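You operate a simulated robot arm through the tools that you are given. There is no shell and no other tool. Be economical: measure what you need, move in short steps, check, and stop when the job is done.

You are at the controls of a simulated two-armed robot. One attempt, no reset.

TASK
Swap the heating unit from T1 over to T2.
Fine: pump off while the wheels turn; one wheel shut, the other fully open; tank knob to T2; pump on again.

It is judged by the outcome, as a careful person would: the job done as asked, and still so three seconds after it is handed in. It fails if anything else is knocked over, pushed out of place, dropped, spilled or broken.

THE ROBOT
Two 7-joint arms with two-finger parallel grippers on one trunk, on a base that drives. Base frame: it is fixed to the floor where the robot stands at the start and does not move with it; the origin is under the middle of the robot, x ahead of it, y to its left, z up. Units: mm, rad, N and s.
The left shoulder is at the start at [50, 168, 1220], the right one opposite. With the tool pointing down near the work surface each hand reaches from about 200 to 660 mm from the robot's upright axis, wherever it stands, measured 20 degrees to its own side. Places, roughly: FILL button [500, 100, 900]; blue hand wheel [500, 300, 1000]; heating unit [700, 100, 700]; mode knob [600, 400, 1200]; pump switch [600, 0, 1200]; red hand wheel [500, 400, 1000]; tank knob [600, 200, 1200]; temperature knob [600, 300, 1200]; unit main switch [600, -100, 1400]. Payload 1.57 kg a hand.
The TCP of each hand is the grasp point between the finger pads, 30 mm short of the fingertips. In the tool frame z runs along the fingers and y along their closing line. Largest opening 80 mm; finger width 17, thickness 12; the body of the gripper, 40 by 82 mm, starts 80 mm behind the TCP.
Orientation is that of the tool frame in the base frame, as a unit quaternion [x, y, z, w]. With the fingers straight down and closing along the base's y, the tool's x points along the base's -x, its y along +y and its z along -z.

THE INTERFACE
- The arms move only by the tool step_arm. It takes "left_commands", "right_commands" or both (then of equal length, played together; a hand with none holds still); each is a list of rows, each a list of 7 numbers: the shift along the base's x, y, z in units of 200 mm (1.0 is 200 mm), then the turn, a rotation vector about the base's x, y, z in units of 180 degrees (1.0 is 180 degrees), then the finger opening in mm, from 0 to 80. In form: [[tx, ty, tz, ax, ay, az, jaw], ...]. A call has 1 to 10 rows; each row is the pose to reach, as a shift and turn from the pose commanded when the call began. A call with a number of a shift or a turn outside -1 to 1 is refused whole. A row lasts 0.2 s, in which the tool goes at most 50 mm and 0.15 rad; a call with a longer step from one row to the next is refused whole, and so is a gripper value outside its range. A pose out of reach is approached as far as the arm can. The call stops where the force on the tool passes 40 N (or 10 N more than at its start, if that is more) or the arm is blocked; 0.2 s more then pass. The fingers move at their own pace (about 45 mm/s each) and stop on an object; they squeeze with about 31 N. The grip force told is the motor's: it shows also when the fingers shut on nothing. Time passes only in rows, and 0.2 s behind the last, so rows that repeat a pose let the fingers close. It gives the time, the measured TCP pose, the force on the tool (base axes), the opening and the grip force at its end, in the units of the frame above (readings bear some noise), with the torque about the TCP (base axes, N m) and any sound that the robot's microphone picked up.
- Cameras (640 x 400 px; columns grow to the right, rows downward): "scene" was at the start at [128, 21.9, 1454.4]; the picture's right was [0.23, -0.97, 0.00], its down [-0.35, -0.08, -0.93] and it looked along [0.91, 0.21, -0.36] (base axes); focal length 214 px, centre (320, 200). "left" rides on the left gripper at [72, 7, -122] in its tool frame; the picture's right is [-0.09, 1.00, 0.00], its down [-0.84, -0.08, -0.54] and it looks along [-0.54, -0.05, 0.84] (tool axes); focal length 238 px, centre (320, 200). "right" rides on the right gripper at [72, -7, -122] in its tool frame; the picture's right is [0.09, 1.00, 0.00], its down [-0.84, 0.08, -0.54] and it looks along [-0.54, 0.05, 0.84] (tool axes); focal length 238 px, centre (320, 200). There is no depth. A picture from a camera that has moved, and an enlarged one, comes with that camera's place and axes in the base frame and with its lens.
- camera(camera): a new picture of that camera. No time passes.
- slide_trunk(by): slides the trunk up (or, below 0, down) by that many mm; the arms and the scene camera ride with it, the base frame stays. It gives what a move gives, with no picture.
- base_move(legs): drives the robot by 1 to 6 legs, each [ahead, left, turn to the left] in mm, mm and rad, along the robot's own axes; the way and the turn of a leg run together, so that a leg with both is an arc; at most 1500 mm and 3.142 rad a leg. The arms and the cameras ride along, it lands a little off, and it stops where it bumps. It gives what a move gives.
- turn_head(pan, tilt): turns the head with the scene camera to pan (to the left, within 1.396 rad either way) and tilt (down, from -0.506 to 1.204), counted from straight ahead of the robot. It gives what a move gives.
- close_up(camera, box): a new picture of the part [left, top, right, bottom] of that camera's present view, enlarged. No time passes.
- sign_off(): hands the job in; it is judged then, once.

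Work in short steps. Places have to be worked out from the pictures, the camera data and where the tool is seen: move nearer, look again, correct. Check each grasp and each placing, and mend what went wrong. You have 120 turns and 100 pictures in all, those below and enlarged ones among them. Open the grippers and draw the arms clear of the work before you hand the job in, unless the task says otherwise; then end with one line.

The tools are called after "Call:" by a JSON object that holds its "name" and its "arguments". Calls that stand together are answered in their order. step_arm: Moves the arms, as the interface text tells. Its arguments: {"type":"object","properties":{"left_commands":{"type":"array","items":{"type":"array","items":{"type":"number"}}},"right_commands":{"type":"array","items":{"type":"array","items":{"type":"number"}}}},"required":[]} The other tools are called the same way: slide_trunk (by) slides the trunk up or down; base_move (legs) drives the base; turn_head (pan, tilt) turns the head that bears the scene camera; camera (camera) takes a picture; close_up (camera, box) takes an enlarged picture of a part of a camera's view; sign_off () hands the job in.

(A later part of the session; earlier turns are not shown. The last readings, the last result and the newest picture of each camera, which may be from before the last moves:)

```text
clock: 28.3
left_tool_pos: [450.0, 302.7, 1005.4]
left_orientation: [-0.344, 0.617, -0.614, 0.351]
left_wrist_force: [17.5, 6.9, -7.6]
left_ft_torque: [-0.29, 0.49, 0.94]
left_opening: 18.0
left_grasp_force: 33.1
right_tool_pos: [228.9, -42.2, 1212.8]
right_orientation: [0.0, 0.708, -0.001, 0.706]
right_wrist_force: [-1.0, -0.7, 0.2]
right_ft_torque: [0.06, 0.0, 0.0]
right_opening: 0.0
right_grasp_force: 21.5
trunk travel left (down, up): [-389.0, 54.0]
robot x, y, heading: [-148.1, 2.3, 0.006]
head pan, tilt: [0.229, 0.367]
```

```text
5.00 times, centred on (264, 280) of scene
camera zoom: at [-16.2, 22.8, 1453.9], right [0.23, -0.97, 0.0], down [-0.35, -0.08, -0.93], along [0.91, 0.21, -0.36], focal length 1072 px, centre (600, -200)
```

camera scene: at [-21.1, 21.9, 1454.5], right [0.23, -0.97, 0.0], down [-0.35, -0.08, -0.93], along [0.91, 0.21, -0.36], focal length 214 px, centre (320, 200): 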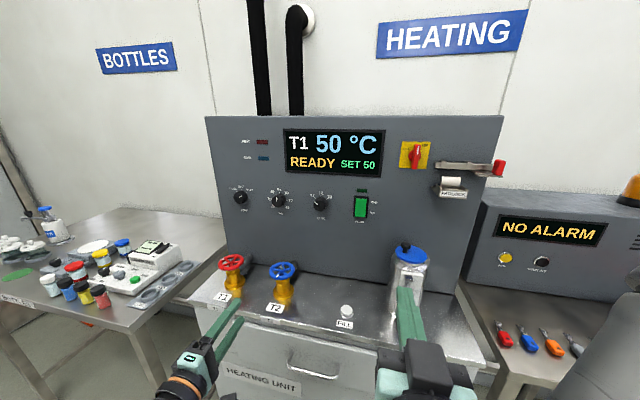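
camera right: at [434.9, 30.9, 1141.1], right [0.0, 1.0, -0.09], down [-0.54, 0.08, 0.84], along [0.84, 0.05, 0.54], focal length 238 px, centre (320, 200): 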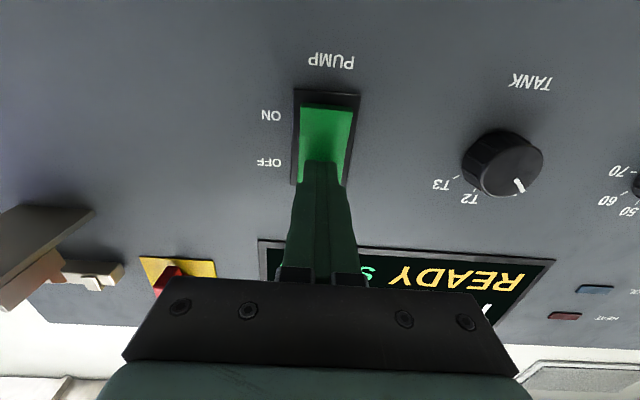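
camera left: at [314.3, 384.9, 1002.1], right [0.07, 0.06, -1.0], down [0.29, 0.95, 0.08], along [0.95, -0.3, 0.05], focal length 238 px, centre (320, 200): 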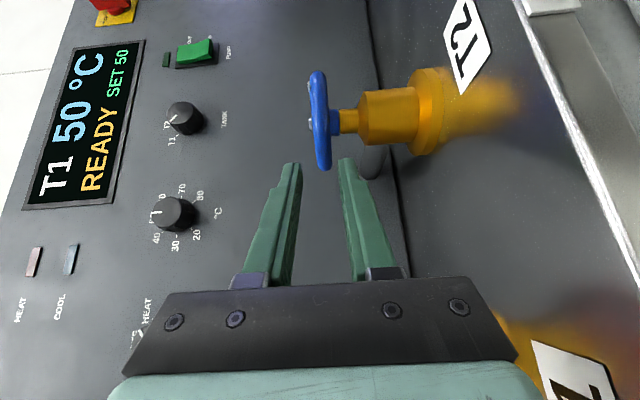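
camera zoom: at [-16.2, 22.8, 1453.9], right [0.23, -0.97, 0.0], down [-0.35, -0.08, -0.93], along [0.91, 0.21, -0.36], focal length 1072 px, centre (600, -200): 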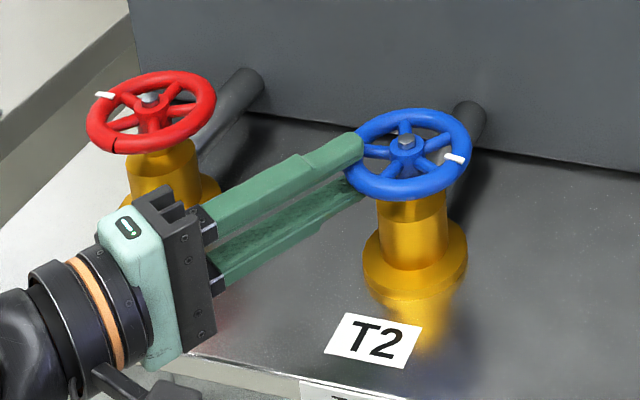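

The mark hardly moved (about 285°) though the hand slid 7 mm. I regrasp at the far left once more for a clean test of whether it is at its stop.

Call:
{"name": "step_arm", "arguments": {"left_commands": [[0, 0, 0, 0, 0, 0, 26], [-0.08, 0.06, 0, 0, 0, 0, 26], [-0.16, 0.12, 0, 0, 0, -0.03, 26], [-0.1, 0.19, 0, 0, 0, -0.075, 26], [-0.035, 0.2, 0, 0, 0, -0.08, 26], [0.085, 0.056, 0, 0, 0, -0.08, 26], [0.085, 0.056, 0, 0, 0, -0.08, 10], [0.085, 0.056, 0, 0, 0, -0.08, 0], [0.085, 0.056, 0, 0, 0, -0.08, 0]]}}

Call:
{"name": "close_up", "arguments": {"camera": "scene", "box": [200, 240, 328, 320]}}

Call:
{"name": "close_up", "arguments": {"camera": "left", "box": [220, 40, 460, 190]}}

```text
clock: 30.3
left_tool_pos: [467.6, 329.5, 1009.6]
left_orientation: [-0.273, 0.655, -0.645, 0.284]
left_wrist_force: [-1.7, 8.7, 0.3]
left_ft_torque: [0.01, -0.06, 0.1]
left_opening: 0.0
left_grasp_force: 18.2
right_tool_pos: [226.9, -43.2, 1215.2]
right_orientation: [0.001, 0.707, 0.0, 0.707]
right_wrist_force: [-0.6, -0.3, 0.9]
right_ft_torque: [0.0, 0.02, 0.05]
right_opening: 0.0
right_grasp_force: 21.0
trunk travel left (down, up): [-389.0, 54.0]
robot x, y, heading: [-147.6, -0.7, 0.006]
head pan, tilt: [0.229, 0.367]
stopped in row 9 (left hand): the force on the tool passed its limit at 51 N (the readings are from after the stop); the commanded pose is now the measured one
```

```text
5.00 times, centred on (264, 280) of scene
camera zoom: at [-19.7, 20.9, 1454.5], right [0.23, -0.97, 0.0], down [-0.35, -0.08, -0.93], along [0.91, 0.22, -0.36], focal length 1072 px, centre (600, -200)
```

zoom: 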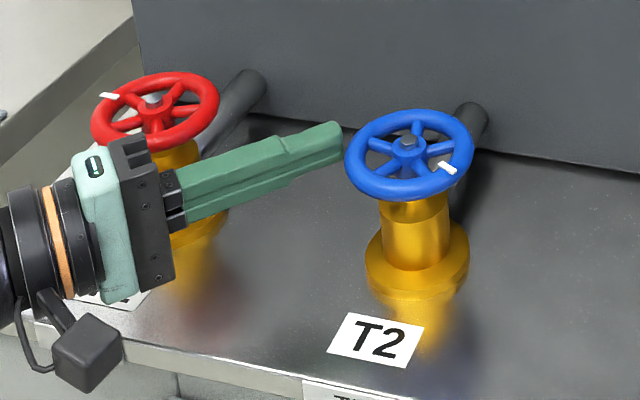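

```text
2.67 times, centred on (340, 115) of left
camera zoom: at [328.8, 361.4, 1002.1], right [0.07, 0.09, -0.99], down [0.18, 0.98, 0.1], along [0.98, -0.19, 0.06], focal length 636 px, centre (267, 427)
```

zoom: 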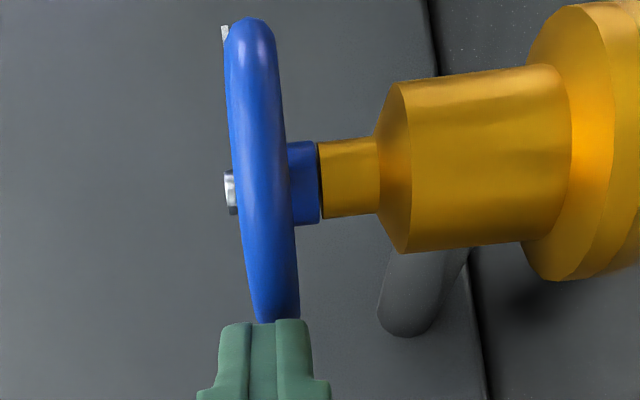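

The fingers slipped off the rim. The mark is near 265–270°, a little back. I reopen, go a bit deeper, and regrip.

Call:
{"name": "step_arm", "arguments": {"left_commands": [[-0.05, 0.05, 0, 0, 0, 0, 14], [-0.05, 0.05, -0.015, 0, 0, 0, 26], [-0.05, 0.05, -0.015, 0, 0, 0, 26], [-0.025, -0.025, -0.0175, 0, 0, 0, 26], [-0.0025, -0.097, -0.0175, 0, 0, 0, 26], [-0.0025, -0.097, -0.0175, 0, 0, 0, 10], [-0.0025, -0.097, -0.0175, 0, 0, 0, 0], [-0.0025, -0.097, -0.0175, 0, 0, 0, 0]]}}

Call:
{"name": "camera", "arguments": {"camera": "left"}}

```text
clock: 32.1
left_tool_pos: [465.1, 311.0, 1006.1]
left_orientation: [-0.272, 0.654, -0.648, 0.28]
left_wrist_force: [-8.1, 12.8, -3.5]
left_ft_torque: [-0.11, 0.44, -0.09]
left_opening: 18.0
left_grasp_force: 28.5
right_tool_pos: [226.5, -41.2, 1215.7]
right_orientation: [-0.001, 0.707, 0.001, 0.707]
right_wrist_force: [0.0, 0.4, 0.3]
right_ft_torque: [-0.01, 0.01, -0.04]
right_opening: 0.1
right_grasp_force: 21.3
trunk travel left (down, up): [-389.0, 54.0]
robot x, y, heading: [-147.5, 0.2, -0.0]
head pan, tilt: [0.229, 0.367]
```

```text
65 pictures are left
camera left: at [327.3, 343.4, 997.3], right [0.07, 0.08, -0.99], down [0.19, 0.98, 0.09], along [0.98, -0.2, 0.06], focal length 238 px, centre (320, 200)
```

left: 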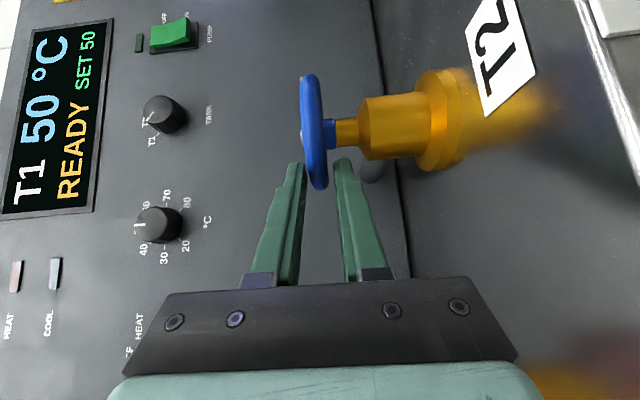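

Gripped again, with the rim clearly between the pads. I try another anticlockwise stroke.

Call:
{"name": "step_arm", "arguments": {"left_commands": [[-0.038, -0.0165, 0, 0, 0, 0.025, 0], [-0.073, -0.04, 0, 0, 0, 0.05, 0], [-0.1035, -0.069, 0, 0, 0, 0.075, 0], [-0.128, -0.103, 0, 0, 0, 0.1, 0]]}}

Call:
{"name": "close_up", "arguments": {"camera": "scene", "box": [200, 240, 328, 320]}}

```text
clock: 32.9
left_tool_pos: [455.0, 303.9, 1005.9]
left_orientation: [-0.348, 0.619, -0.608, 0.356]
left_wrist_force: [14.3, 1.8, -6.3]
left_ft_torque: [-0.51, 0.33, 0.73]
left_opening: 18.0
left_grasp_force: 32.5
right_tool_pos: [228.5, -44.0, 1212.9]
right_orientation: [-0.001, 0.709, 0.002, 0.705]
right_wrist_force: [-0.3, -0.2, -0.2]
right_ft_torque: [0.02, 0.02, 0.01]
right_opening: 0.0
right_grasp_force: 21.8
trunk travel left (down, up): [-389.0, 54.0]
robot x, y, heading: [-146.7, 1.5, 0.002]
head pan, tilt: [0.229, 0.367]
stopped in row 3 (left hand): the force on the tool passed its limit at 43 N (the readings are from after the stop); the commanded pose is now the measured one
```

```text
5.00 times, centred on (264, 280) of scene
camera zoom: at [-16.3, 21.1, 1454.0], right [0.23, -0.97, 0.0], down [-0.35, -0.08, -0.93], along [0.91, 0.21, -0.36], focal length 1072 px, centre (600, -200)
```

zoom: 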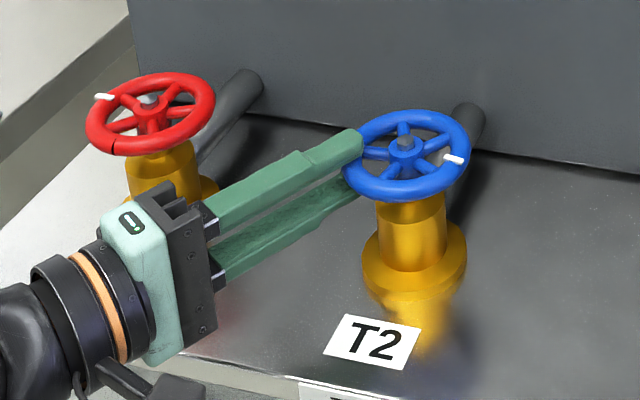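

It stops again at the same mark angle (about 284°), so the blue wheel is at a hard stop, 95–100° anticlockwise from its start. To confirm the sense, I go to the red wheel, which should be open and able to turn clockwise.

Call:
{"name": "step_arm", "arguments": {"left_commands": [[0, 0, 0, 0, 0, 0, 28], [-0.1, 0.075, 0, 0, 0, 0, 28], [-0.225, 0.175, 0, 0, 0, 0, 28], [-0.35, 0.3, 0, 0, 0, 0.036, 28], [-0.4, 0.45, 0, 0, 0, 0.072, 28], [-0.4, 0.575, 0, 0, 0, 0.108, 28], [-0.35, 0.68, 0, 0, 0, 0.144, 28]]}}

Call:
{"name": "camera", "arguments": {"camera": "left"}}

Call:
{"name": "close_up", "arguments": {"camera": "scene", "box": [180, 230, 340, 330]}}

```text
clock: 34.5
left_tool_pos: [382.2, 438.8, 1007.6]
left_orientation: [-0.474, 0.526, -0.514, 0.484]
left_wrist_force: [-0.1, 0.0, 0.0]
left_ft_torque: [-0.01, 0.03, -0.01]
left_opening: 28.1
left_grasp_force: 0.1
right_tool_pos: [226.0, -42.0, 1214.6]
right_orientation: [0.0, 0.707, 0.0, 0.707]
right_wrist_force: [-0.5, -0.8, -0.1]
right_ft_torque: [0.01, -0.01, -0.01]
right_opening: 0.0
right_grasp_force: 20.9
trunk travel left (down, up): [-389.0, 54.0]
robot x, y, heading: [-147.6, -0.6, 0.002]
head pan, tilt: [0.229, 0.367]
```

```text
63 pictures are left
camera left: at [254.7, 376.7, 999.3], right [0.01, 0.12, -0.99], down [-0.47, 0.88, 0.1], along [0.88, 0.47, 0.06], focal length 238 px, centre (320, 200)
```

left: 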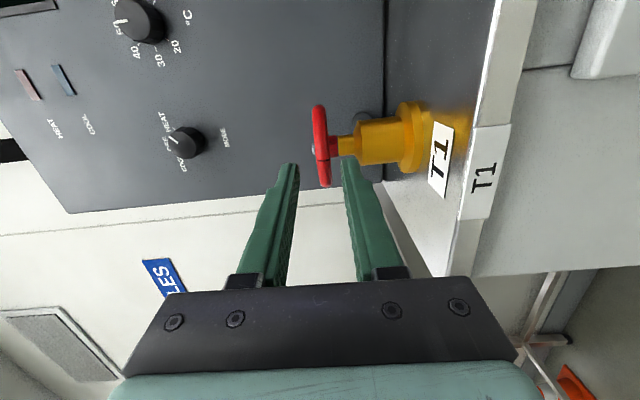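

```text
4.00 times, centred on (260, 280) of scene
camera zoom: at [-18.8, 22.0, 1454.4], right [0.23, -0.97, 0.0], down [-0.35, -0.08, -0.93], along [0.91, 0.21, -0.36], focal length 858 px, centre (560, -120)
```

zoom: 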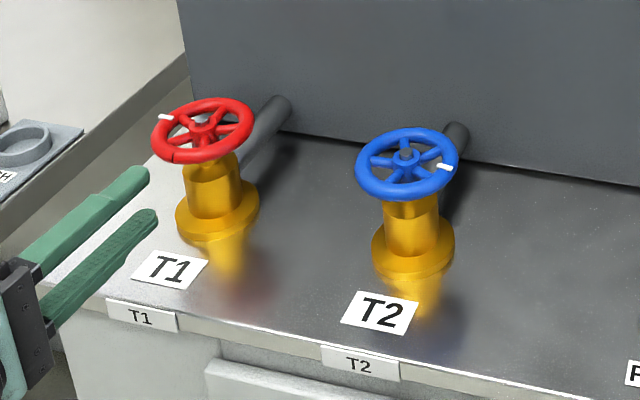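

Red hub refined to about [489, 441, 1006]; blue stays put after release. I grip the red rim at its front-right.

Call:
{"name": "step_arm", "arguments": {"left_commands": [[0.05, -0.04, -0.005, 0, 0, 0, 26], [0.17, -0.05, -0.005, 0, 0, 0, 26], [0.277, -0.057, -0.005, 0, 0, 0, 26], [0.277, -0.057, -0.005, 0, 0, 0, 10], [0.277, -0.057, -0.005, 0, 0, 0, 0], [0.277, -0.057, -0.005, 0, 0, 0, 0]]}}

Call:
{"name": "close_up", "arguments": {"camera": "scene", "box": [180, 230, 308, 310]}}

```text
clock: 35.9
left_tool_pos: [439.0, 426.1, 1005.5]
left_orientation: [-0.475, 0.526, -0.514, 0.483]
left_wrist_force: [-7.6, -0.8, -6.9]
left_ft_torque: [-0.5, -0.06, 0.05]
left_opening: 18.0
left_grasp_force: 32.7
right_tool_pos: [227.7, -42.8, 1214.3]
right_orientation: [0.0, 0.707, -0.001, 0.707]
right_wrist_force: [-0.8, -0.5, 0.4]
right_ft_torque: [0.02, -0.04, 0.0]
right_opening: 0.1
right_grasp_force: 21.4
trunk travel left (down, up): [-389.0, 54.0]
robot x, y, heading: [-147.2, -2.4, 0.0]
head pan, tilt: [0.229, 0.367]
```

```text
5.00 times, centred on (244, 270) of scene
camera zoom: at [-19.2, 22.5, 1454.3], right [0.23, -0.97, 0.0], down [-0.35, -0.08, -0.93], along [0.91, 0.21, -0.36], focal length 1072 px, centre (700, -150)
```

zoom: 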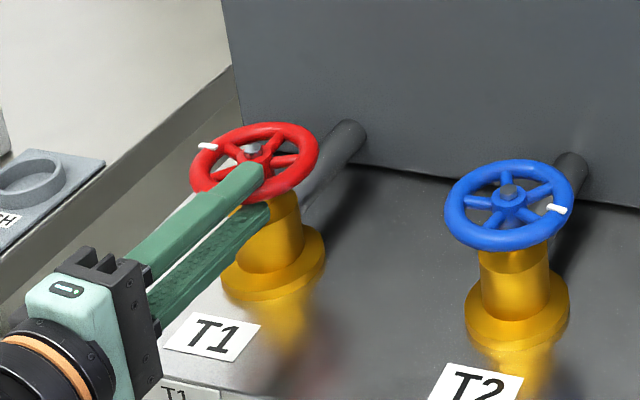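

Gripped. I stroke the red wheel 90° clockwise.

Call:
{"name": "step_arm", "arguments": {"left_commands": [[-0.01, 0.0365, 0, 0, 0, -0.0241, 0], [-0.0145, 0.0755, 0, 0, 0, -0.0482, 0], [-0.0125, 0.114, 0, 0, 0, -0.0723, 0], [-0.004, 0.152, 0, 0, 0, -0.0964, 0], [0.01, 0.1885, 0, 0, 0, -0.1205, 0], [0.029, 0.222, 0, 0, 0, -0.1446, 0], [0.0535, 0.253, 0, 0, 0, -0.1687, 0], [0.083, 0.2785, 0, 0, 0, -0.1928, 0], [0.1155, 0.2995, 0, 0, 0, -0.2169, 0]]}}

Call:
{"name": "close_up", "arguments": {"camera": "scene", "box": [180, 230, 308, 310]}}

```text
clock: 37.2
left_tool_pos: [437.5, 457.2, 1005.3]
left_orientation: [-0.351, 0.613, -0.611, 0.359]
left_wrist_force: [-5.6, -4.2, 3.3]
left_ft_torque: [-0.56, 0.33, -0.23]
left_opening: 18.1
left_grasp_force: 32.8
right_tool_pos: [225.8, -42.7, 1215.2]
right_orientation: [-0.001, 0.707, 0.001, 0.707]
right_wrist_force: [-0.3, 0.0, 0.3]
right_ft_torque: [-0.03, 0.01, 0.03]
right_opening: 0.0
right_grasp_force: 20.9
trunk travel left (down, up): [-389.0, 54.0]
robot x, y, heading: [-146.1, 0.7, -0.001]
head pan, tilt: [0.229, 0.367]
stopped in row 6 (left hand): the force on the tool passed its limit at 41 N (the readings are from after the stop); the commanded pose is now the measured one
```

```text
5.00 times, centred on (244, 270) of scene
camera zoom: at [-20.4, 21.8, 1454.9], right [0.23, -0.97, 0.0], down [-0.35, -0.08, -0.93], along [0.91, 0.21, -0.36], focal length 1072 px, centre (700, -150)
```

zoom: 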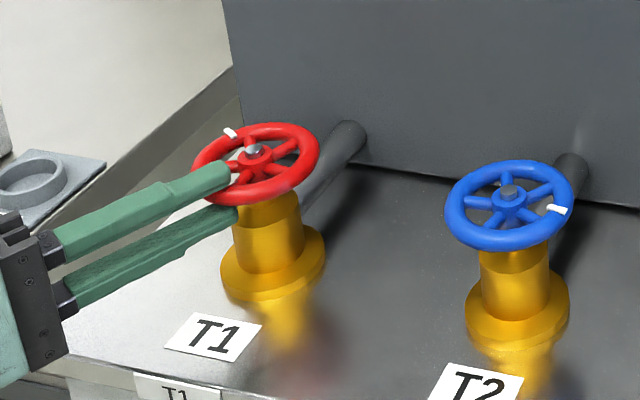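

Red turned 34° clockwise before the force limit. I continue the stroke from here to see whether it goes further.

Call:
{"name": "step_arm", "arguments": {"left_commands": [[0.007, 0.03, 0, 0, 0, -0.01, 0], [0.016, 0.058, 0, 0, 0, -0.02, 0], [0.028, 0.085, 0, 0, 0, -0.03, 0], [0.044, 0.11, 0, 0, 0, -0.04, 0], [0.062, 0.133, 0, 0, 0, -0.05, 0]]}}

Call:
{"name": "close_up", "arguments": {"camera": "scene", "box": [180, 230, 308, 310]}}

```text
clock: 38.4
left_tool_pos: [446.0, 477.6, 1005.6]
left_orientation: [-0.307, 0.64, -0.632, 0.311]
left_wrist_force: [16.4, -8.1, -10.8]
left_ft_torque: [-0.47, 0.15, 0.17]
left_opening: 18.1
left_grasp_force: 32.6
left hand out of reach, approached as far as the arm can: row 5
right_tool_pos: [229.7, -43.6, 1212.5]
right_orientation: [-0.001, 0.708, 0.001, 0.706]
right_wrist_force: [0.3, 0.6, 1.4]
right_ft_torque: [0.03, -0.03, 0.0]
right_opening: 0.0
right_grasp_force: 21.2
trunk travel left (down, up): [-389.0, 54.0]
robot x, y, heading: [-144.9, 0.3, 0.003]
head pan, tilt: [0.229, 0.367]
```

```text
5.00 times, centred on (244, 270) of scene
camera zoom: at [-15.6, 21.9, 1453.8], right [0.23, -0.97, 0.0], down [-0.35, -0.08, -0.93], along [0.91, 0.21, -0.36], focal length 1072 px, centre (700, -150)
```

zoom: 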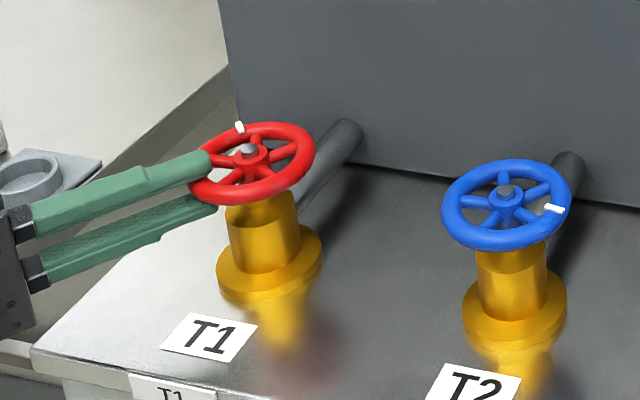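

Red has turned about 50° in all, with the grip slipping and the arm near its left limit. I regrasp at the front-right with the yaw near −7°.

Call:
{"name": "step_arm", "arguments": {"left_commands": [[0, 0, 0, 0, 0, 0, 26], [-0.125, 0, 0, 0, 0, 0, 26], [-0.25, -0.025, 0, 0, 0, 0.03, 26], [-0.35, -0.1, 0, 0, 0, 0.07, 26], [-0.375, -0.175, 0, 0, 0, 0.11, 26], [-0.325, -0.25, 0, 0, 0, 0.15, 26], [-0.225, -0.25, 0, 0, 0, 0.19, 26], [-0.125, -0.25, 0, 0, 0, 0.19, 26], [-0.045, -0.252, 0, 0, 0, 0.19, 26], [-0.045, -0.252, 0, 0, 0, 0.19, 10]]}}

Call:
{"name": "step_arm", "arguments": {"left_commands": [[0, 0, 0, 0, 0, 0, 0], [0, 0, 0, 0, 0, 0, 0]]}}

Call:
{"name": "close_up", "arguments": {"camera": "scene", "box": [180, 230, 308, 310]}}

```text
clock: 40.6
left_tool_pos: [431.6, 425.9, 1006.9]
left_orientation: [-0.479, 0.524, -0.514, 0.481]
left_wrist_force: [-2.5, -0.5, -8.7]
left_ft_torque: [-0.18, 0.12, 0.0]
left_opening: 18.2
left_grasp_force: 14.4
right_tool_pos: [226.6, -43.2, 1214.7]
right_orientation: [-0.001, 0.708, 0.0, 0.706]
right_wrist_force: [0.6, -0.4, -0.1]
right_ft_torque: [-0.01, 0.03, 0.02]
right_opening: 0.2
right_grasp_force: 20.9
trunk travel left (down, up): [-389.0, 54.0]
robot x, y, heading: [-150.1, 0.8, -0.003]
head pan, tilt: [0.229, 0.367]
```

```text
clock: 41.2
left_tool_pos: [432.0, 425.2, 1006.3]
left_orientation: [-0.479, 0.525, -0.514, 0.48]
left_wrist_force: [-6.0, -1.9, -14.8]
left_ft_torque: [-0.51, 0.15, -0.04]
left_opening: 18.1
left_grasp_force: 32.5
right_tool_pos: [227.2, -42.4, 1214.6]
right_orientation: [-0.001, 0.708, 0.0, 0.706]
right_wrist_force: [0.2, -0.4, 0.4]
right_ft_torque: [0.0, 0.0, -0.01]
right_opening: 0.1
right_grasp_force: 21.6
trunk travel left (down, up): [-389.0, 54.0]
robot x, y, heading: [-146.5, -1.0, 0.008]
head pan, tilt: [0.229, 0.367]
```

```text
5.00 times, centred on (244, 270) of scene
camera zoom: at [-18.5, 22.7, 1454.1], right [0.23, -0.97, 0.0], down [-0.35, -0.08, -0.93], along [0.91, 0.21, -0.36], focal length 1072 px, centre (700, -150)
```

zoom: 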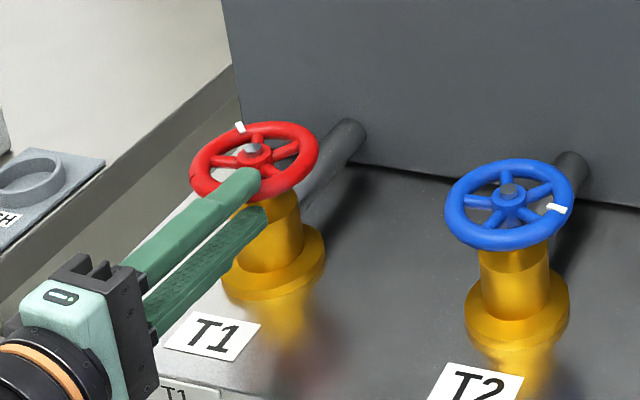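

Gripped at the front-right. I do a slower clockwise stroke with less yaw.

Call:
{"name": "step_arm", "arguments": {"left_commands": [[-0.009, 0.0245, -0.008, 0, 0, -0.01, 0], [-0.0155, 0.05, -0.008, 0, 0, -0.02, 0], [-0.0185, 0.0765, -0.008, 0, 0, -0.03, 0], [-0.0195, 0.1035, -0.008, 0, 0, -0.04, 0], [-0.017, 0.13, -0.008, 0, 0, -0.05, 0], [-0.012, 0.156, -0.008, 0, 0, -0.06, 0], [-0.004, 0.1815, -0.008, 0, 0, -0.07, 0], [0.0065, 0.206, -0.008, 0, 0, -0.08, 0], [0.0205, 0.2295, -0.008, 0, 0, -0.09, 0], [0.0365, 0.251, -0.008, 0, 0, -0.1, 0]]}}

Call:
{"name": "close_up", "arguments": {"camera": "scene", "box": [180, 230, 308, 310]}}

```text
clock: 43.4
left_tool_pos: [439.4, 472.5, 1004.8]
left_orientation: [-0.389, 0.592, -0.585, 0.395]
left_wrist_force: [-10.3, -14.9, -12.9]
left_ft_torque: [-0.48, 0.5, -1.06]
left_opening: 18.1
left_grasp_force: 32.7
right_tool_pos: [226.5, -44.7, 1213.9]
right_orientation: [0.0, 0.707, 0.0, 0.707]
right_wrist_force: [-1.0, 0.6, 0.0]
right_ft_torque: [-0.04, 0.02, 0.01]
right_opening: 0.0
right_grasp_force: 21.0
trunk travel left (down, up): [-389.0, 54.0]
robot x, y, heading: [-145.7, -3.8, -0.003]
head pan, tilt: [0.229, 0.367]
```

```text
5.00 times, centred on (244, 270) of scene
camera zoom: at [-19.4, 21.0, 1454.4], right [0.23, -0.97, 0.0], down [-0.35, -0.08, -0.93], along [0.91, 0.21, -0.36], focal length 1072 px, centre (700, -150)
```

zoom: 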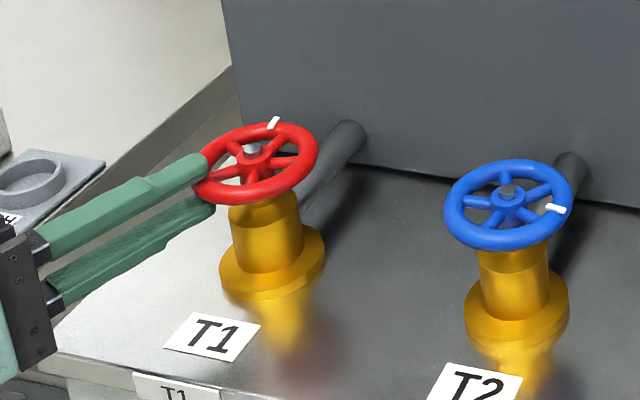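

Red is now about 79° clockwise from its start. I regrasp and stroke again.

Call:
{"name": "step_arm", "arguments": {"left_commands": [[0, 0, 0, 0, 0, 0, 26], [-0.115, 0.02, 0.005, 0, 0, 0, 26], [-0.225, 0, 0.005, 0, 0, 0.02, 26], [-0.25, -0.1, 0.005, 0, 0, 0.05, 26], [-0.225, -0.2, 0.005, 0, 0, 0.08, 26], [-0.19, -0.235, 0.005, 0, 0, 0.1, 26], [-0.1, -0.235, 0.005, 0, 0, 0.1, 26], [-0.015, -0.235, 0.005, 0, 0, 0.1, 26], [-0.015, -0.235, 0.005, 0, 0, 0.1, 10], [-0.015, -0.235, 0.005, 0, 0, 0.1, 0]]}}

Call:
{"name": "step_arm", "arguments": {"left_commands": [[0, 0, 0, 0, 0, 0, 0], [-0.009, 0.0245, 0, 0, 0, -0.01, 0], [-0.0155, 0.05, 0, 0, 0, -0.02, 0], [-0.0185, 0.0765, 0, 0, 0, -0.03, 0], [-0.0195, 0.1035, 0, 0, 0, -0.04, 0], [-0.017, 0.13, 0, 0, 0, -0.05, 0], [-0.012, 0.156, 0, 0, 0, -0.06, 0], [-0.004, 0.1815, 0, 0, 0, -0.07, 0], [0.0065, 0.206, 0, 0, 0, -0.08, 0]]}}

Call:
{"name": "close_up", "arguments": {"camera": "scene", "box": [180, 230, 308, 310]}}

```text
clock: 45.6
left_tool_pos: [438.8, 429.1, 1004.3]
left_orientation: [-0.478, 0.523, -0.515, 0.482]
left_wrist_force: [-2.8, -0.9, -5.5]
left_ft_torque: [-0.31, -0.11, 0.0]
left_opening: 18.2
left_grasp_force: 25.9
right_tool_pos: [226.7, -42.1, 1213.4]
right_orientation: [0.0, 0.707, 0.0, 0.708]
right_wrist_force: [0.6, 0.2, 1.0]
right_ft_torque: [0.02, 0.0, 0.0]
right_opening: 0.2
right_grasp_force: 21.1
trunk travel left (down, up): [-389.0, 54.0]
robot x, y, heading: [-149.4, -1.2, 0.005]
head pan, tilt: [0.229, 0.367]
```

```text
clock: 47.6
left_tool_pos: [438.7, 466.6, 1004.6]
left_orientation: [-0.407, 0.58, -0.573, 0.412]
left_wrist_force: [-6.0, -17.2, -12.6]
left_ft_torque: [-0.49, 0.35, -1.01]
left_opening: 18.2
left_grasp_force: 32.7
right_tool_pos: [225.2, -44.7, 1213.8]
right_orientation: [0.0, 0.708, 0.001, 0.707]
right_wrist_force: [0.5, 0.5, 0.1]
right_ft_torque: [-0.02, -0.02, 0.01]
right_opening: 0.0
right_grasp_force: 21.5
trunk travel left (down, up): [-389.0, 54.0]
robot x, y, heading: [-146.3, 1.2, 0.003]
head pan, tilt: [0.229, 0.367]
```

```text
5.00 times, centred on (244, 270) of scene
camera zoom: at [-18.6, 20.8, 1454.3], right [0.23, -0.97, 0.0], down [-0.35, -0.08, -0.93], along [0.91, 0.21, -0.36], focal length 1072 px, centre (700, -150)
```

zoom: 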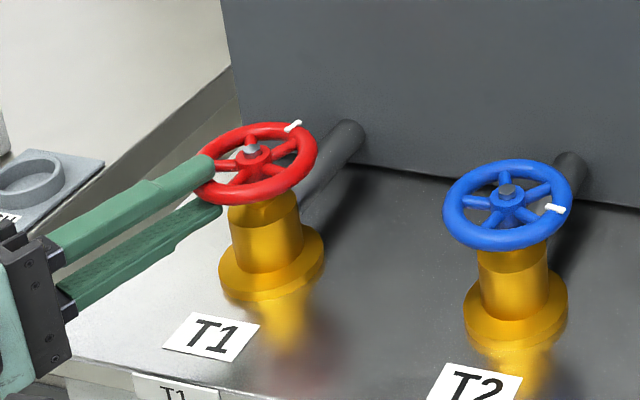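

The rim slips in the pads when the hand does not turn fully with it; the fully following stroke on blue did not slip. I try red with the yaw following the arc, and first test reach at yaw +20°.

Call:
{"name": "step_arm", "arguments": {"left_commands": [[0, 0, 0, 0, 0, 0, 26], [-0.125, 0.03, 0.005, 0, 0, 0, 26], [-0.25, 0.02, 0.005, 0, 0, 0, 26], [-0.3, -0.05, 0.005, 0, 0, 0.037, 26], [-0.3, -0.11, 0.005, 0, 0, 0.074, 26], [-0.275, -0.17, 0.005, 0, 0, 0.111, 26], [-0.24, -0.23, 0.005, 0, 0, 0.148, 26], [-0.21, -0.27, 0.005, 0, 0, 0.185, 26], [-0.195, -0.29, 0.005, 0, 0, 0.222, 26]]}}

Call:
{"name": "camera", "arguments": {"camera": "scene"}}

```text
clock: 49.6
left_tool_pos: [399.6, 412.9, 1007.5]
left_orientation: [-0.582, 0.404, -0.394, 0.586]
left_wrist_force: [0.7, 0.0, -0.7]
left_ft_torque: [-0.01, 0.0, -0.01]
left_opening: 26.1
left_grasp_force: 0.2
right_tool_pos: [226.7, -42.3, 1214.0]
right_orientation: [0.0, 0.707, 0.0, 0.707]
right_wrist_force: [0.4, 0.2, -0.5]
right_ft_torque: [0.01, -0.01, 0.01]
right_opening: 0.0
right_grasp_force: 21.5
trunk travel left (down, up): [-389.0, 54.0]
robot x, y, heading: [-145.2, 1.0, 0.005]
head pan, tilt: [0.229, 0.367]
```

```text
55 pictures are left
camera scene: at [-19.1, 21.6, 1454.4], right [0.23, -0.97, 0.0], down [-0.35, -0.08, -0.93], along [0.91, 0.21, -0.36], focal length 214 px, centre (320, 200)
```

scene: 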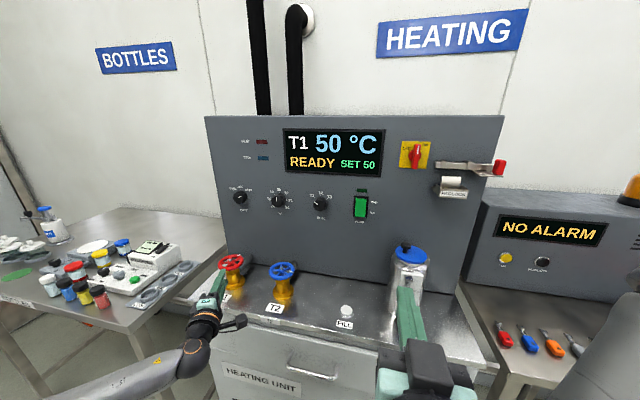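

Reach at yaw +20° is fine. I approach radially, close, then stroke clockwise with the hand fully following.

Call:
{"name": "step_arm", "arguments": {"left_commands": [[0.09, 0.022, -0.0125, 0, 0, 0, 26], [0.18, 0.043, -0.0125, 0, 0, 0, 26], [0.18, 0.043, -0.0125, 0, 0, 0, 10], [0.18, 0.043, -0.0125, 0, 0, 0, 0], [0.18, 0.043, -0.0125, 0, 0, 0, 0]]}}

Call:
{"name": "step_arm", "arguments": {"left_commands": [[-0.0095, 0.0335, 0, 0, 0, -0.0389, 0], [-0.0155, 0.0675, 0, 0, 0, -0.0778, 0], [-0.017, 0.1025, 0, 0, 0, -0.1167, 0], [-0.014, 0.137, 0, 0, 0, -0.1556, 0], [-0.0075, 0.1715, 0, 0, 0, -0.1944, 0], [0.004, 0.2045, 0, 0, 0, -0.2333, 0], [0.0185, 0.2355, 0, 0, 0, -0.2722, 0]]}}

Call:
{"name": "close_up", "arguments": {"camera": "scene", "box": [180, 230, 308, 310]}}

```text
clock: 50.8
left_tool_pos: [435.1, 420.4, 1005.0]
left_orientation: [-0.581, 0.403, -0.396, 0.586]
left_wrist_force: [0.4, 0.0, 0.0]
left_ft_torque: [-0.43, -0.19, 0.02]
left_opening: 18.2
left_grasp_force: 32.3
right_tool_pos: [226.0, -43.2, 1214.9]
right_orientation: [0.0, 0.707, 0.0, 0.707]
right_wrist_force: [-0.3, -0.3, 0.4]
right_ft_torque: [0.03, 0.05, 0.0]
right_opening: 0.2
right_grasp_force: 21.4
trunk travel left (down, up): [-389.0, 54.0]
robot x, y, heading: [-148.4, -1.0, -0.001]
head pan, tilt: [0.229, 0.367]
```

```text
clock: 52.4
left_tool_pos: [437.8, 469.7, 1005.1]
left_orientation: [-0.361, 0.61, -0.601, 0.369]
left_wrist_force: [-18.2, 0.7, -3.6]
left_ft_torque: [-0.39, 0.26, -0.45]
left_opening: 18.0
left_grasp_force: 32.5
right_tool_pos: [225.3, -42.2, 1214.4]
right_orientation: [-0.001, 0.706, 0.001, 0.708]
right_wrist_force: [0.0, -0.1, 0.0]
right_ft_torque: [0.02, 0.04, -0.05]
right_opening: 0.0
right_grasp_force: 21.4
trunk travel left (down, up): [-389.0, 54.0]
robot x, y, heading: [-146.1, -0.1, -0.002]
head pan, tilt: [0.229, 0.367]
```

```text
5.00 times, centred on (244, 270) of scene
camera zoom: at [-21.4, 22.3, 1454.6], right [0.23, -0.97, 0.0], down [-0.35, -0.08, -0.93], along [0.91, 0.21, -0.36], focal length 1072 px, centre (700, -150)
```

zoom: 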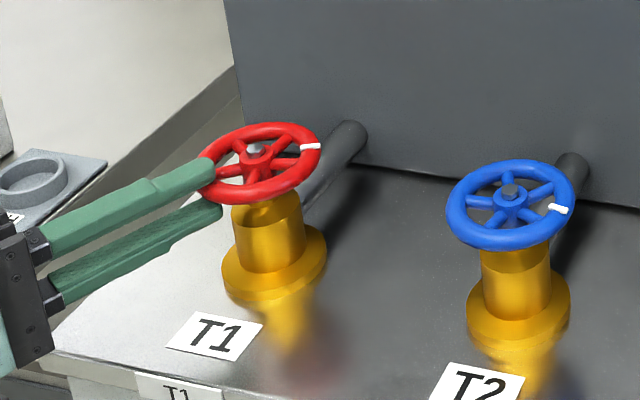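

Red reached about 127° clockwise and still turns, so neither wheel is at an end yet; slipping was the issue. I set up a repeatable regrasp and stroke cycle (yaw +28° → −28°) for red.

Call:
{"name": "step_arm", "arguments": {"left_commands": [[0, 0, 0, 0, 0, 0, 26], [-0.11, 0.04, 0, 0, 0, 0, 26], [-0.22, 0.03, 0, 0, 0, 0.045, 26], [-0.25, -0.05, 0, 0, 0, 0.09, 26], [-0.25, -0.125, 0, 0, 0, 0.135, 26], [-0.225, -0.2, 0, 0, 0, 0.18, 26], [-0.2, -0.275, 0, 0, 0, 0.225, 26], [-0.19, -0.34, 0, 0, 0, 0.27, 26], [-0.165, -0.37, 0, 0, 0, 0.315, 26], [0.005, -0.275, 0, 0, 0, 0.315, 26]]}}

Call:
{"name": "step_arm", "arguments": {"left_commands": [[0, 0, 0, 0, 0, 0, 8], [0, 0, 0, 0, 0, 0, 0], [-0.0145, 0.032, 0, 0, 0, -0.0389, 0], [-0.0275, 0.0645, 0, 0, 0, -0.0778, 0], [-0.0365, 0.0985, 0, 0, 0, -0.1167, 0], [-0.0385, 0.134, 0, 0, 0, -0.1556, 0], [-0.039, 0.1695, 0, 0, 0, -0.1944, 0], [-0.0345, 0.2055, 0, 0, 0, -0.2333, 0], [-0.024, 0.2395, 0, 0, 0, -0.2722, 0], [-0.009, 0.2725, 0, 0, 0, -0.311, 0]]}}

Call:
{"name": "close_up", "arguments": {"camera": "scene", "box": [180, 230, 308, 310]}}

```text
clock: 54.6
left_tool_pos: [441.2, 412.5, 1005.8]
left_orientation: [-0.608, 0.364, -0.355, 0.61]
left_wrist_force: [-0.4, -0.1, -1.5]
left_ft_torque: [-0.02, 0.0, -0.02]
left_opening: 26.2
left_grasp_force: 0.0
right_tool_pos: [225.8, -43.5, 1214.2]
right_orientation: [-0.001, 0.707, 0.001, 0.707]
right_wrist_force: [-1.2, 0.2, -0.3]
right_ft_torque: [0.05, -0.02, 0.01]
right_opening: 0.0
right_grasp_force: 21.3
trunk travel left (down, up): [-389.0, 54.0]
robot x, y, heading: [-145.8, -0.6, 0.001]
head pan, tilt: [0.229, 0.367]
```

```text
clock: 56.8
left_tool_pos: [436.6, 468.5, 1004.4]
left_orientation: [-0.363, 0.608, -0.601, 0.371]
left_wrist_force: [-16.3, -3.7, -7.3]
left_ft_torque: [-0.44, 0.26, -0.66]
left_opening: 18.1
left_grasp_force: 32.7
right_tool_pos: [224.7, -44.2, 1214.9]
right_orientation: [0.001, 0.706, 0.0, 0.708]
right_wrist_force: [0.3, -0.5, 0.3]
right_ft_torque: [0.03, -0.02, 0.03]
right_opening: 0.4
right_grasp_force: 21.3
trunk travel left (down, up): [-389.0, 54.0]
robot x, y, heading: [-147.5, -1.1, 0.005]
head pan, tilt: [0.229, 0.367]
```

```text
5.00 times, centred on (244, 270) of scene
camera zoom: at [-21.0, 21.9, 1454.5], right [0.23, -0.97, 0.0], down [-0.35, -0.08, -0.93], along [0.91, 0.21, -0.36], focal length 1072 px, centre (700, -150)
```

zoom: 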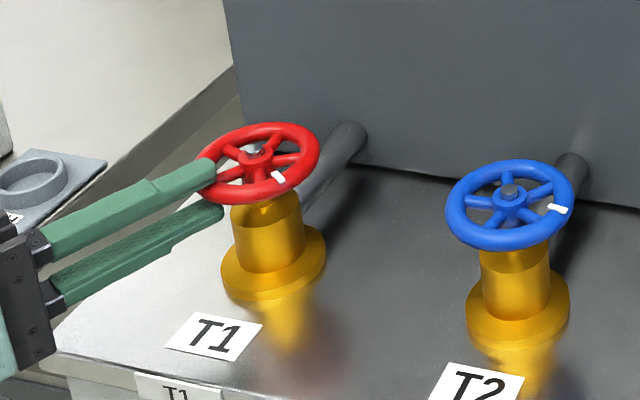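

That cycle turned red about 65° with no slip. I repeat it twice.

Call:
{"name": "step_arm", "arguments": {"left_commands": [[0, 0, 0, 0, 0, 0, 26], [-0.11, 0.04, 0, 0, 0, 0, 26], [-0.22, 0.03, 0, 0, 0, 0.045, 26], [-0.25, -0.05, 0, 0, 0, 0.09, 26], [-0.25, -0.125, 0, 0, 0, 0.135, 26], [-0.225, -0.2, 0, 0, 0, 0.18, 26], [-0.2, -0.275, 0, 0, 0, 0.225, 26], [-0.19, -0.34, 0, 0, 0, 0.27, 26], [-0.165, -0.37, 0, 0, 0, 0.311, 26], [0.009, -0.2725, 0, 0, 0, 0.311, 26]]}}

Call:
{"name": "step_arm", "arguments": {"left_commands": [[0, 0, 0, 0, 0, 0, 8], [0, 0, 0, 0, 0, 0, 0], [-0.0145, 0.032, 0, 0, 0, -0.0389, 0], [-0.0275, 0.0645, 0, 0, 0, -0.0778, 0], [-0.0365, 0.0985, 0, 0, 0, -0.1167, 0], [-0.0385, 0.134, 0, 0, 0, -0.1556, 0], [-0.039, 0.1695, 0, 0, 0, -0.1944, 0], [-0.0345, 0.2055, 0, 0, 0, -0.2333, 0], [-0.024, 0.2395, 0, 0, 0, -0.2722, 0], [-0.009, 0.2725, 0, 0, 0, -0.311, 0]]}}

Call:
{"name": "close_up", "arguments": {"camera": "scene", "box": [180, 230, 308, 310]}}

```text
clock: 59.0
left_tool_pos: [443.5, 413.2, 1005.7]
left_orientation: [-0.608, 0.364, -0.353, 0.611]
left_wrist_force: [0.3, -0.7, -1.3]
left_ft_torque: [0.01, -0.03, -0.03]
left_opening: 26.1
left_grasp_force: 0.0
right_tool_pos: [227.1, -43.1, 1213.8]
right_orientation: [0.0, 0.706, 0.0, 0.708]
right_wrist_force: [-0.4, 0.0, -0.2]
right_ft_torque: [0.01, 0.0, -0.01]
right_opening: 0.0
right_grasp_force: 21.3
trunk travel left (down, up): [-389.0, 54.0]
robot x, y, heading: [-144.3, 2.4, 0.001]
head pan, tilt: [0.229, 0.367]
```

```text
clock: 61.2
left_tool_pos: [437.6, 466.8, 1004.6]
left_orientation: [-0.364, 0.607, -0.601, 0.371]
left_wrist_force: [-6.2, -7.4, -4.1]
left_ft_torque: [-0.49, 0.22, 0.64]
left_opening: 18.1
left_grasp_force: 33.0
right_tool_pos: [226.0, -43.8, 1214.9]
right_orientation: [0.001, 0.707, 0.0, 0.707]
right_wrist_force: [0.4, 0.1, 0.3]
right_ft_torque: [-0.02, 0.03, -0.02]
right_opening: 0.1
right_grasp_force: 21.7
trunk travel left (down, up): [-389.0, 54.0]
robot x, y, heading: [-149.1, -0.9, 0.003]
head pan, tilt: [0.229, 0.367]
```

```text
5.00 times, centred on (244, 270) of scene
camera zoom: at [-19.8, 21.0, 1454.4], right [0.23, -0.97, 0.0], down [-0.35, -0.08, -0.93], along [0.91, 0.21, -0.36], focal length 1072 px, centre (700, -150)
```

zoom: 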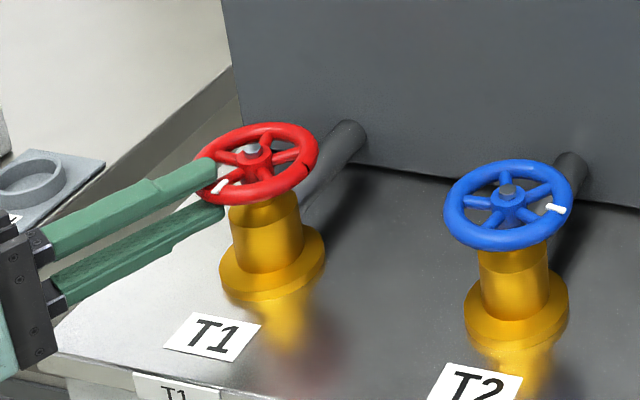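

Red's mark now faces the front, exactly as blue's did when shut, so shut looks like "mark to the front" and full open about ¾ turn anticlockwise. I do another stroke to confirm red is at its stop.

Call:
{"name": "step_arm", "arguments": {"left_commands": [[0, 0, 0, 0, 0, 0, 26], [-0.11, 0.04, 0, 0, 0, 0, 26], [-0.22, 0.03, 0, 0, 0, 0.045, 26], [-0.25, -0.05, 0, 0, 0, 0.09, 26], [-0.25, -0.125, 0, 0, 0, 0.135, 26], [-0.225, -0.2, 0, 0, 0, 0.18, 26], [-0.2, -0.275, 0, 0, 0, 0.225, 26], [-0.19, -0.34, 0, 0, 0, 0.27, 26], [-0.165, -0.37, 0, 0, 0, 0.311, 26], [0.005, -0.2725, 0, 0, 0, 0.311, 26]]}}

Call:
{"name": "step_arm", "arguments": {"left_commands": [[0, 0, 0, 0, 0, 0, 8], [0, 0, 0, 0, 0, 0, 0], [-0.0145, 0.032, 0, 0, 0, -0.0389, 0], [-0.0275, 0.0645, 0, 0, 0, -0.0778, 0], [-0.0365, 0.0985, 0, 0, 0, -0.1167, 0], [-0.0385, 0.134, 0, 0, 0, -0.1556, 0]]}}

Call:
{"name": "close_up", "arguments": {"camera": "scene", "box": [180, 230, 308, 310]}}

```text
clock: 63.4
left_tool_pos: [440.1, 411.0, 1005.0]
left_orientation: [-0.608, 0.364, -0.354, 0.611]
left_wrist_force: [0.2, -0.2, -1.6]
left_ft_torque: [0.0, -0.01, -0.01]
left_opening: 26.1
left_grasp_force: 0.1
right_tool_pos: [227.7, -42.9, 1214.0]
right_orientation: [0.0, 0.707, 0.0, 0.707]
right_wrist_force: [0.0, -0.8, 0.3]
right_ft_torque: [0.03, 0.01, 0.01]
right_opening: 0.1
right_grasp_force: 21.4
trunk travel left (down, up): [-389.0, 54.0]
robot x, y, heading: [-146.0, 1.5, 0.006]
head pan, tilt: [0.229, 0.367]
```

```text
clock: 64.8
left_tool_pos: [432.3, 436.3, 1005.4]
left_orientation: [-0.501, 0.502, -0.493, 0.504]
left_wrist_force: [2.7, -18.2, -3.5]
left_ft_torque: [-0.59, -0.18, 0.24]
left_opening: 18.1
left_grasp_force: 32.7
right_tool_pos: [226.7, -45.3, 1214.4]
right_orientation: [0.0, 0.707, 0.001, 0.707]
right_wrist_force: [-0.4, 0.9, 0.0]
right_ft_torque: [-0.02, 0.01, 0.0]
right_opening: 0.0
right_grasp_force: 21.4
trunk travel left (down, up): [-389.0, 54.0]
robot x, y, heading: [-149.0, -1.6, 0.0]
head pan, tilt: [0.229, 0.367]
```

```text
5.00 times, centred on (244, 270) of scene
camera zoom: at [-18.6, 19.6, 1454.3], right [0.23, -0.97, 0.0], down [-0.35, -0.08, -0.93], along [0.91, 0.21, -0.36], focal length 1072 px, centre (700, -150)
```

zoom: 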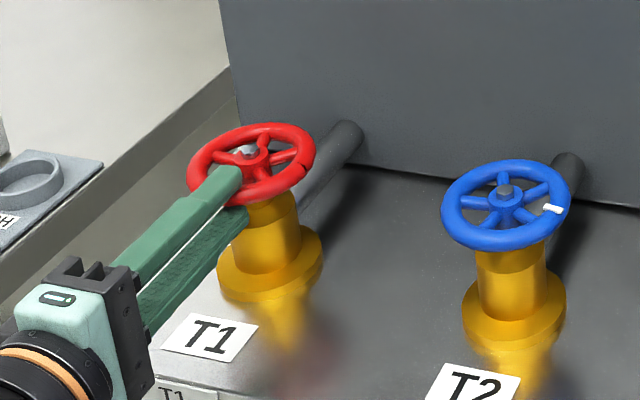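

Resistance is 18 N with little rotation. I push the rest of the stroke and see where the mark ends.

Call:
{"name": "step_arm", "arguments": {"left_commands": [[0, 0.0355, 0, 0, 0, -0.0389, 0], [0.004, 0.0715, 0, 0, 0, -0.0778, 0], [0.0145, 0.1055, 0, 0, 0, -0.1167, 0]]}}

Call:
{"name": "close_up", "arguments": {"camera": "scene", "box": [180, 230, 308, 310]}}

```text
clock: 65.6
left_tool_pos: [435.7, 459.3, 1006.2]
left_orientation: [-0.4, 0.585, -0.576, 0.407]
left_wrist_force: [-3.1, -14.0, -8.0]
left_ft_torque: [-0.5, 0.18, 0.4]
left_opening: 17.8
left_grasp_force: 32.2
right_tool_pos: [226.6, -44.5, 1213.6]
right_orientation: [0.001, 0.707, 0.0, 0.707]
right_wrist_force: [-0.4, 0.3, 0.4]
right_ft_torque: [0.0, -0.02, -0.01]
right_opening: 0.0
right_grasp_force: 21.7
trunk travel left (down, up): [-389.0, 54.0]
robot x, y, heading: [-145.3, -0.2, 0.0]
head pan, tilt: [0.229, 0.367]
```

```text
5.00 times, centred on (244, 270) of scene
camera zoom: at [-18.8, 20.8, 1454.3], right [0.23, -0.97, 0.0], down [-0.35, -0.08, -0.93], along [0.91, 0.21, -0.36], focal length 1072 px, centre (700, -150)
```

zoom: 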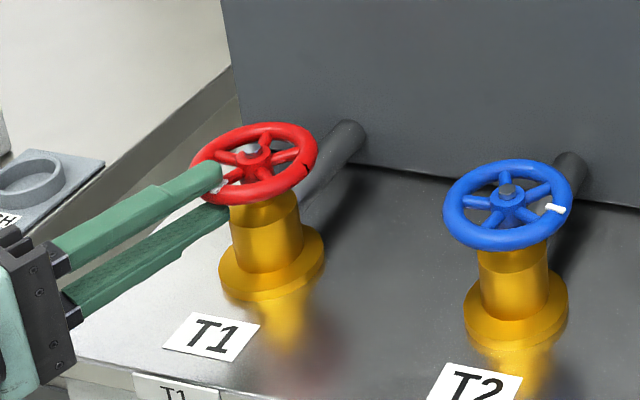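

Red does not move further: mark front, hard stop, so T1 is shut. I release it and move to the blue wheel's left-front standoff at yaw −50°.

Call:
{"name": "step_arm", "arguments": {"left_commands": [[0, 0, 0, 0, 0, 0, 26], [-0.11, 0.04, 0, 0, 0, 0, 26], [-0.22, 0.025, 0, 0, 0, 0, 26], [-0.25, -0.15, 0, 0, 0, 0, 26], [-0.25, -0.35, 0, 0, 0, -0.04, 26], [-0.24, -0.525, 0, 0, 0, -0.08, 26], [-0.175, -0.6, 0, 0, 0, -0.12, 26], [-0.075, -0.62, 0, 0, 0, -0.161, 26], [-0.035, -0.622, 0, 0, 0, -0.161, 26], [-0.035, -0.622, 0, 0, 0, -0.161, 26]]}}

Call:
{"name": "close_up", "arguments": {"camera": "scene", "box": [180, 230, 308, 310]}}

```text
clock: 67.8
left_tool_pos: [428.1, 337.6, 1006.8]
left_orientation: [-0.243, 0.665, -0.66, 0.251]
left_wrist_force: [-0.3, 1.2, 0.2]
left_ft_torque: [0.03, 0.03, -0.01]
left_opening: 26.0
left_grasp_force: 0.1
right_tool_pos: [227.9, -43.7, 1214.2]
right_orientation: [0.0, 0.707, 0.0, 0.707]
right_wrist_force: [0.7, 0.3, 0.0]
right_ft_torque: [0.0, -0.05, 0.03]
right_opening: 0.1
right_grasp_force: 21.1
trunk travel left (down, up): [-389.0, 54.0]
robot x, y, heading: [-146.9, 0.3, 0.004]
head pan, tilt: [0.229, 0.367]
```

```text
5.00 times, centred on (244, 270) of scene
camera zoom: at [-19.2, 21.7, 1454.4], right [0.23, -0.97, 0.0], down [-0.35, -0.08, -0.93], along [0.91, 0.21, -0.36], focal length 1072 px, centre (700, -150)
```

zoom: 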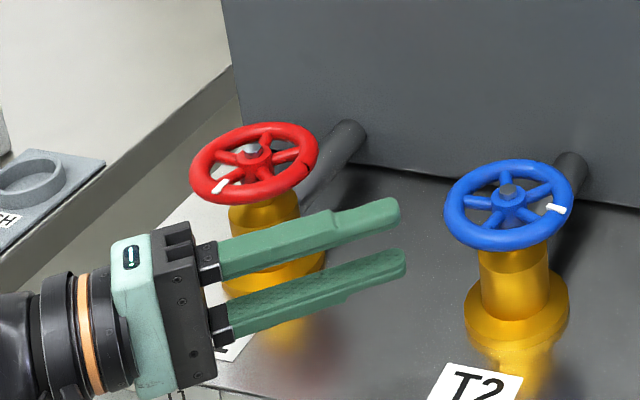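

Red's mark stays at the front. I grip blue and make the anticlockwise following stroke.

Call:
{"name": "step_arm", "arguments": {"left_commands": [[0.065, -0.08, -0.003, 0, 0, 0, 26], [0.127, -0.158, -0.003, 0, 0, 0, 26], [0.127, -0.158, -0.003, 0, 0, 0, 8], [0.127, -0.158, -0.003, 0, 0, 0, 0], [0.127, -0.158, -0.003, 0, 0, 0, 0]]}}

Call:
{"name": "step_arm", "arguments": {"left_commands": [[-0.0255, -0.024, 0, 0, 0, 0.0389, 0], [-0.0475, -0.051, 0, 0, 0, 0.0778, 0], [-0.0665, -0.0805, 0, 0, 0, 0.1167, 0], [-0.081, -0.1115, 0, 0, 0, 0.1556, 0], [-0.0925, -0.1445, 0, 0, 0, 0.1944, 0], [-0.102, -0.1785, 0, 0, 0, 0.2333, 0], [-0.107, -0.2135, 0, 0, 0, 0.272, 0]]}}

Call:
{"name": "close_up", "arguments": {"camera": "scene", "box": [200, 240, 328, 320]}}

```text
clock: 69.0
left_tool_pos: [452.5, 303.1, 1004.6]
left_orientation: [-0.244, 0.664, -0.66, 0.251]
left_wrist_force: [-0.6, -1.7, -2.1]
left_ft_torque: [-0.34, 0.25, -0.06]
left_opening: 18.2
left_grasp_force: 32.9
right_tool_pos: [225.9, -43.2, 1213.3]
right_orientation: [0.0, 0.707, 0.0, 0.707]
right_wrist_force: [-0.2, -0.4, -0.4]
right_ft_torque: [-0.02, 0.02, -0.03]
right_opening: 0.0
right_grasp_force: 21.2
trunk travel left (down, up): [-389.0, 54.0]
robot x, y, heading: [-149.6, 0.5, 0.0]
head pan, tilt: [0.229, 0.367]
```

```text
clock: 70.6
left_tool_pos: [434.7, 260.8, 1005.0]
left_orientation: [-0.497, 0.505, -0.496, 0.502]
left_wrist_force: [15.8, -2.5, 1.8]
left_ft_torque: [-0.64, -0.07, -0.15]
left_opening: 17.9
left_grasp_force: 32.0
right_tool_pos: [228.7, -44.1, 1213.5]
right_orientation: [0.0, 0.707, 0.0, 0.707]
right_wrist_force: [0.2, -0.1, 1.2]
right_ft_torque: [0.0, 0.0, 0.04]
right_opening: 0.0
right_grasp_force: 21.9
trunk travel left (down, up): [-389.0, 54.0]
robot x, y, heading: [-149.5, 2.9, 0.003]
head pan, tilt: [0.229, 0.367]
```

```text
5.00 times, centred on (264, 280) of scene
camera zoom: at [-17.3, 21.2, 1454.2], right [0.23, -0.97, 0.0], down [-0.35, -0.08, -0.93], along [0.91, 0.21, -0.36], focal length 1072 px, centre (600, -200)
```

zoom: 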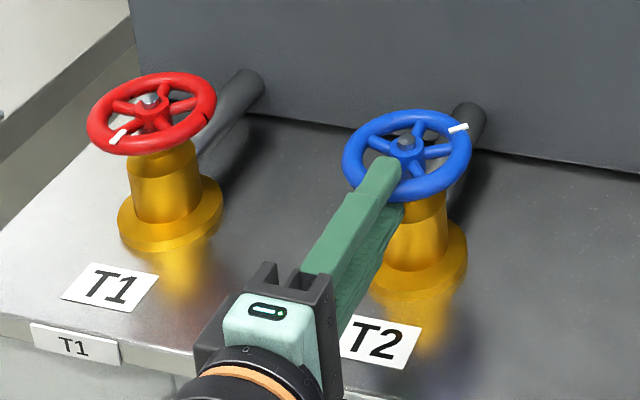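

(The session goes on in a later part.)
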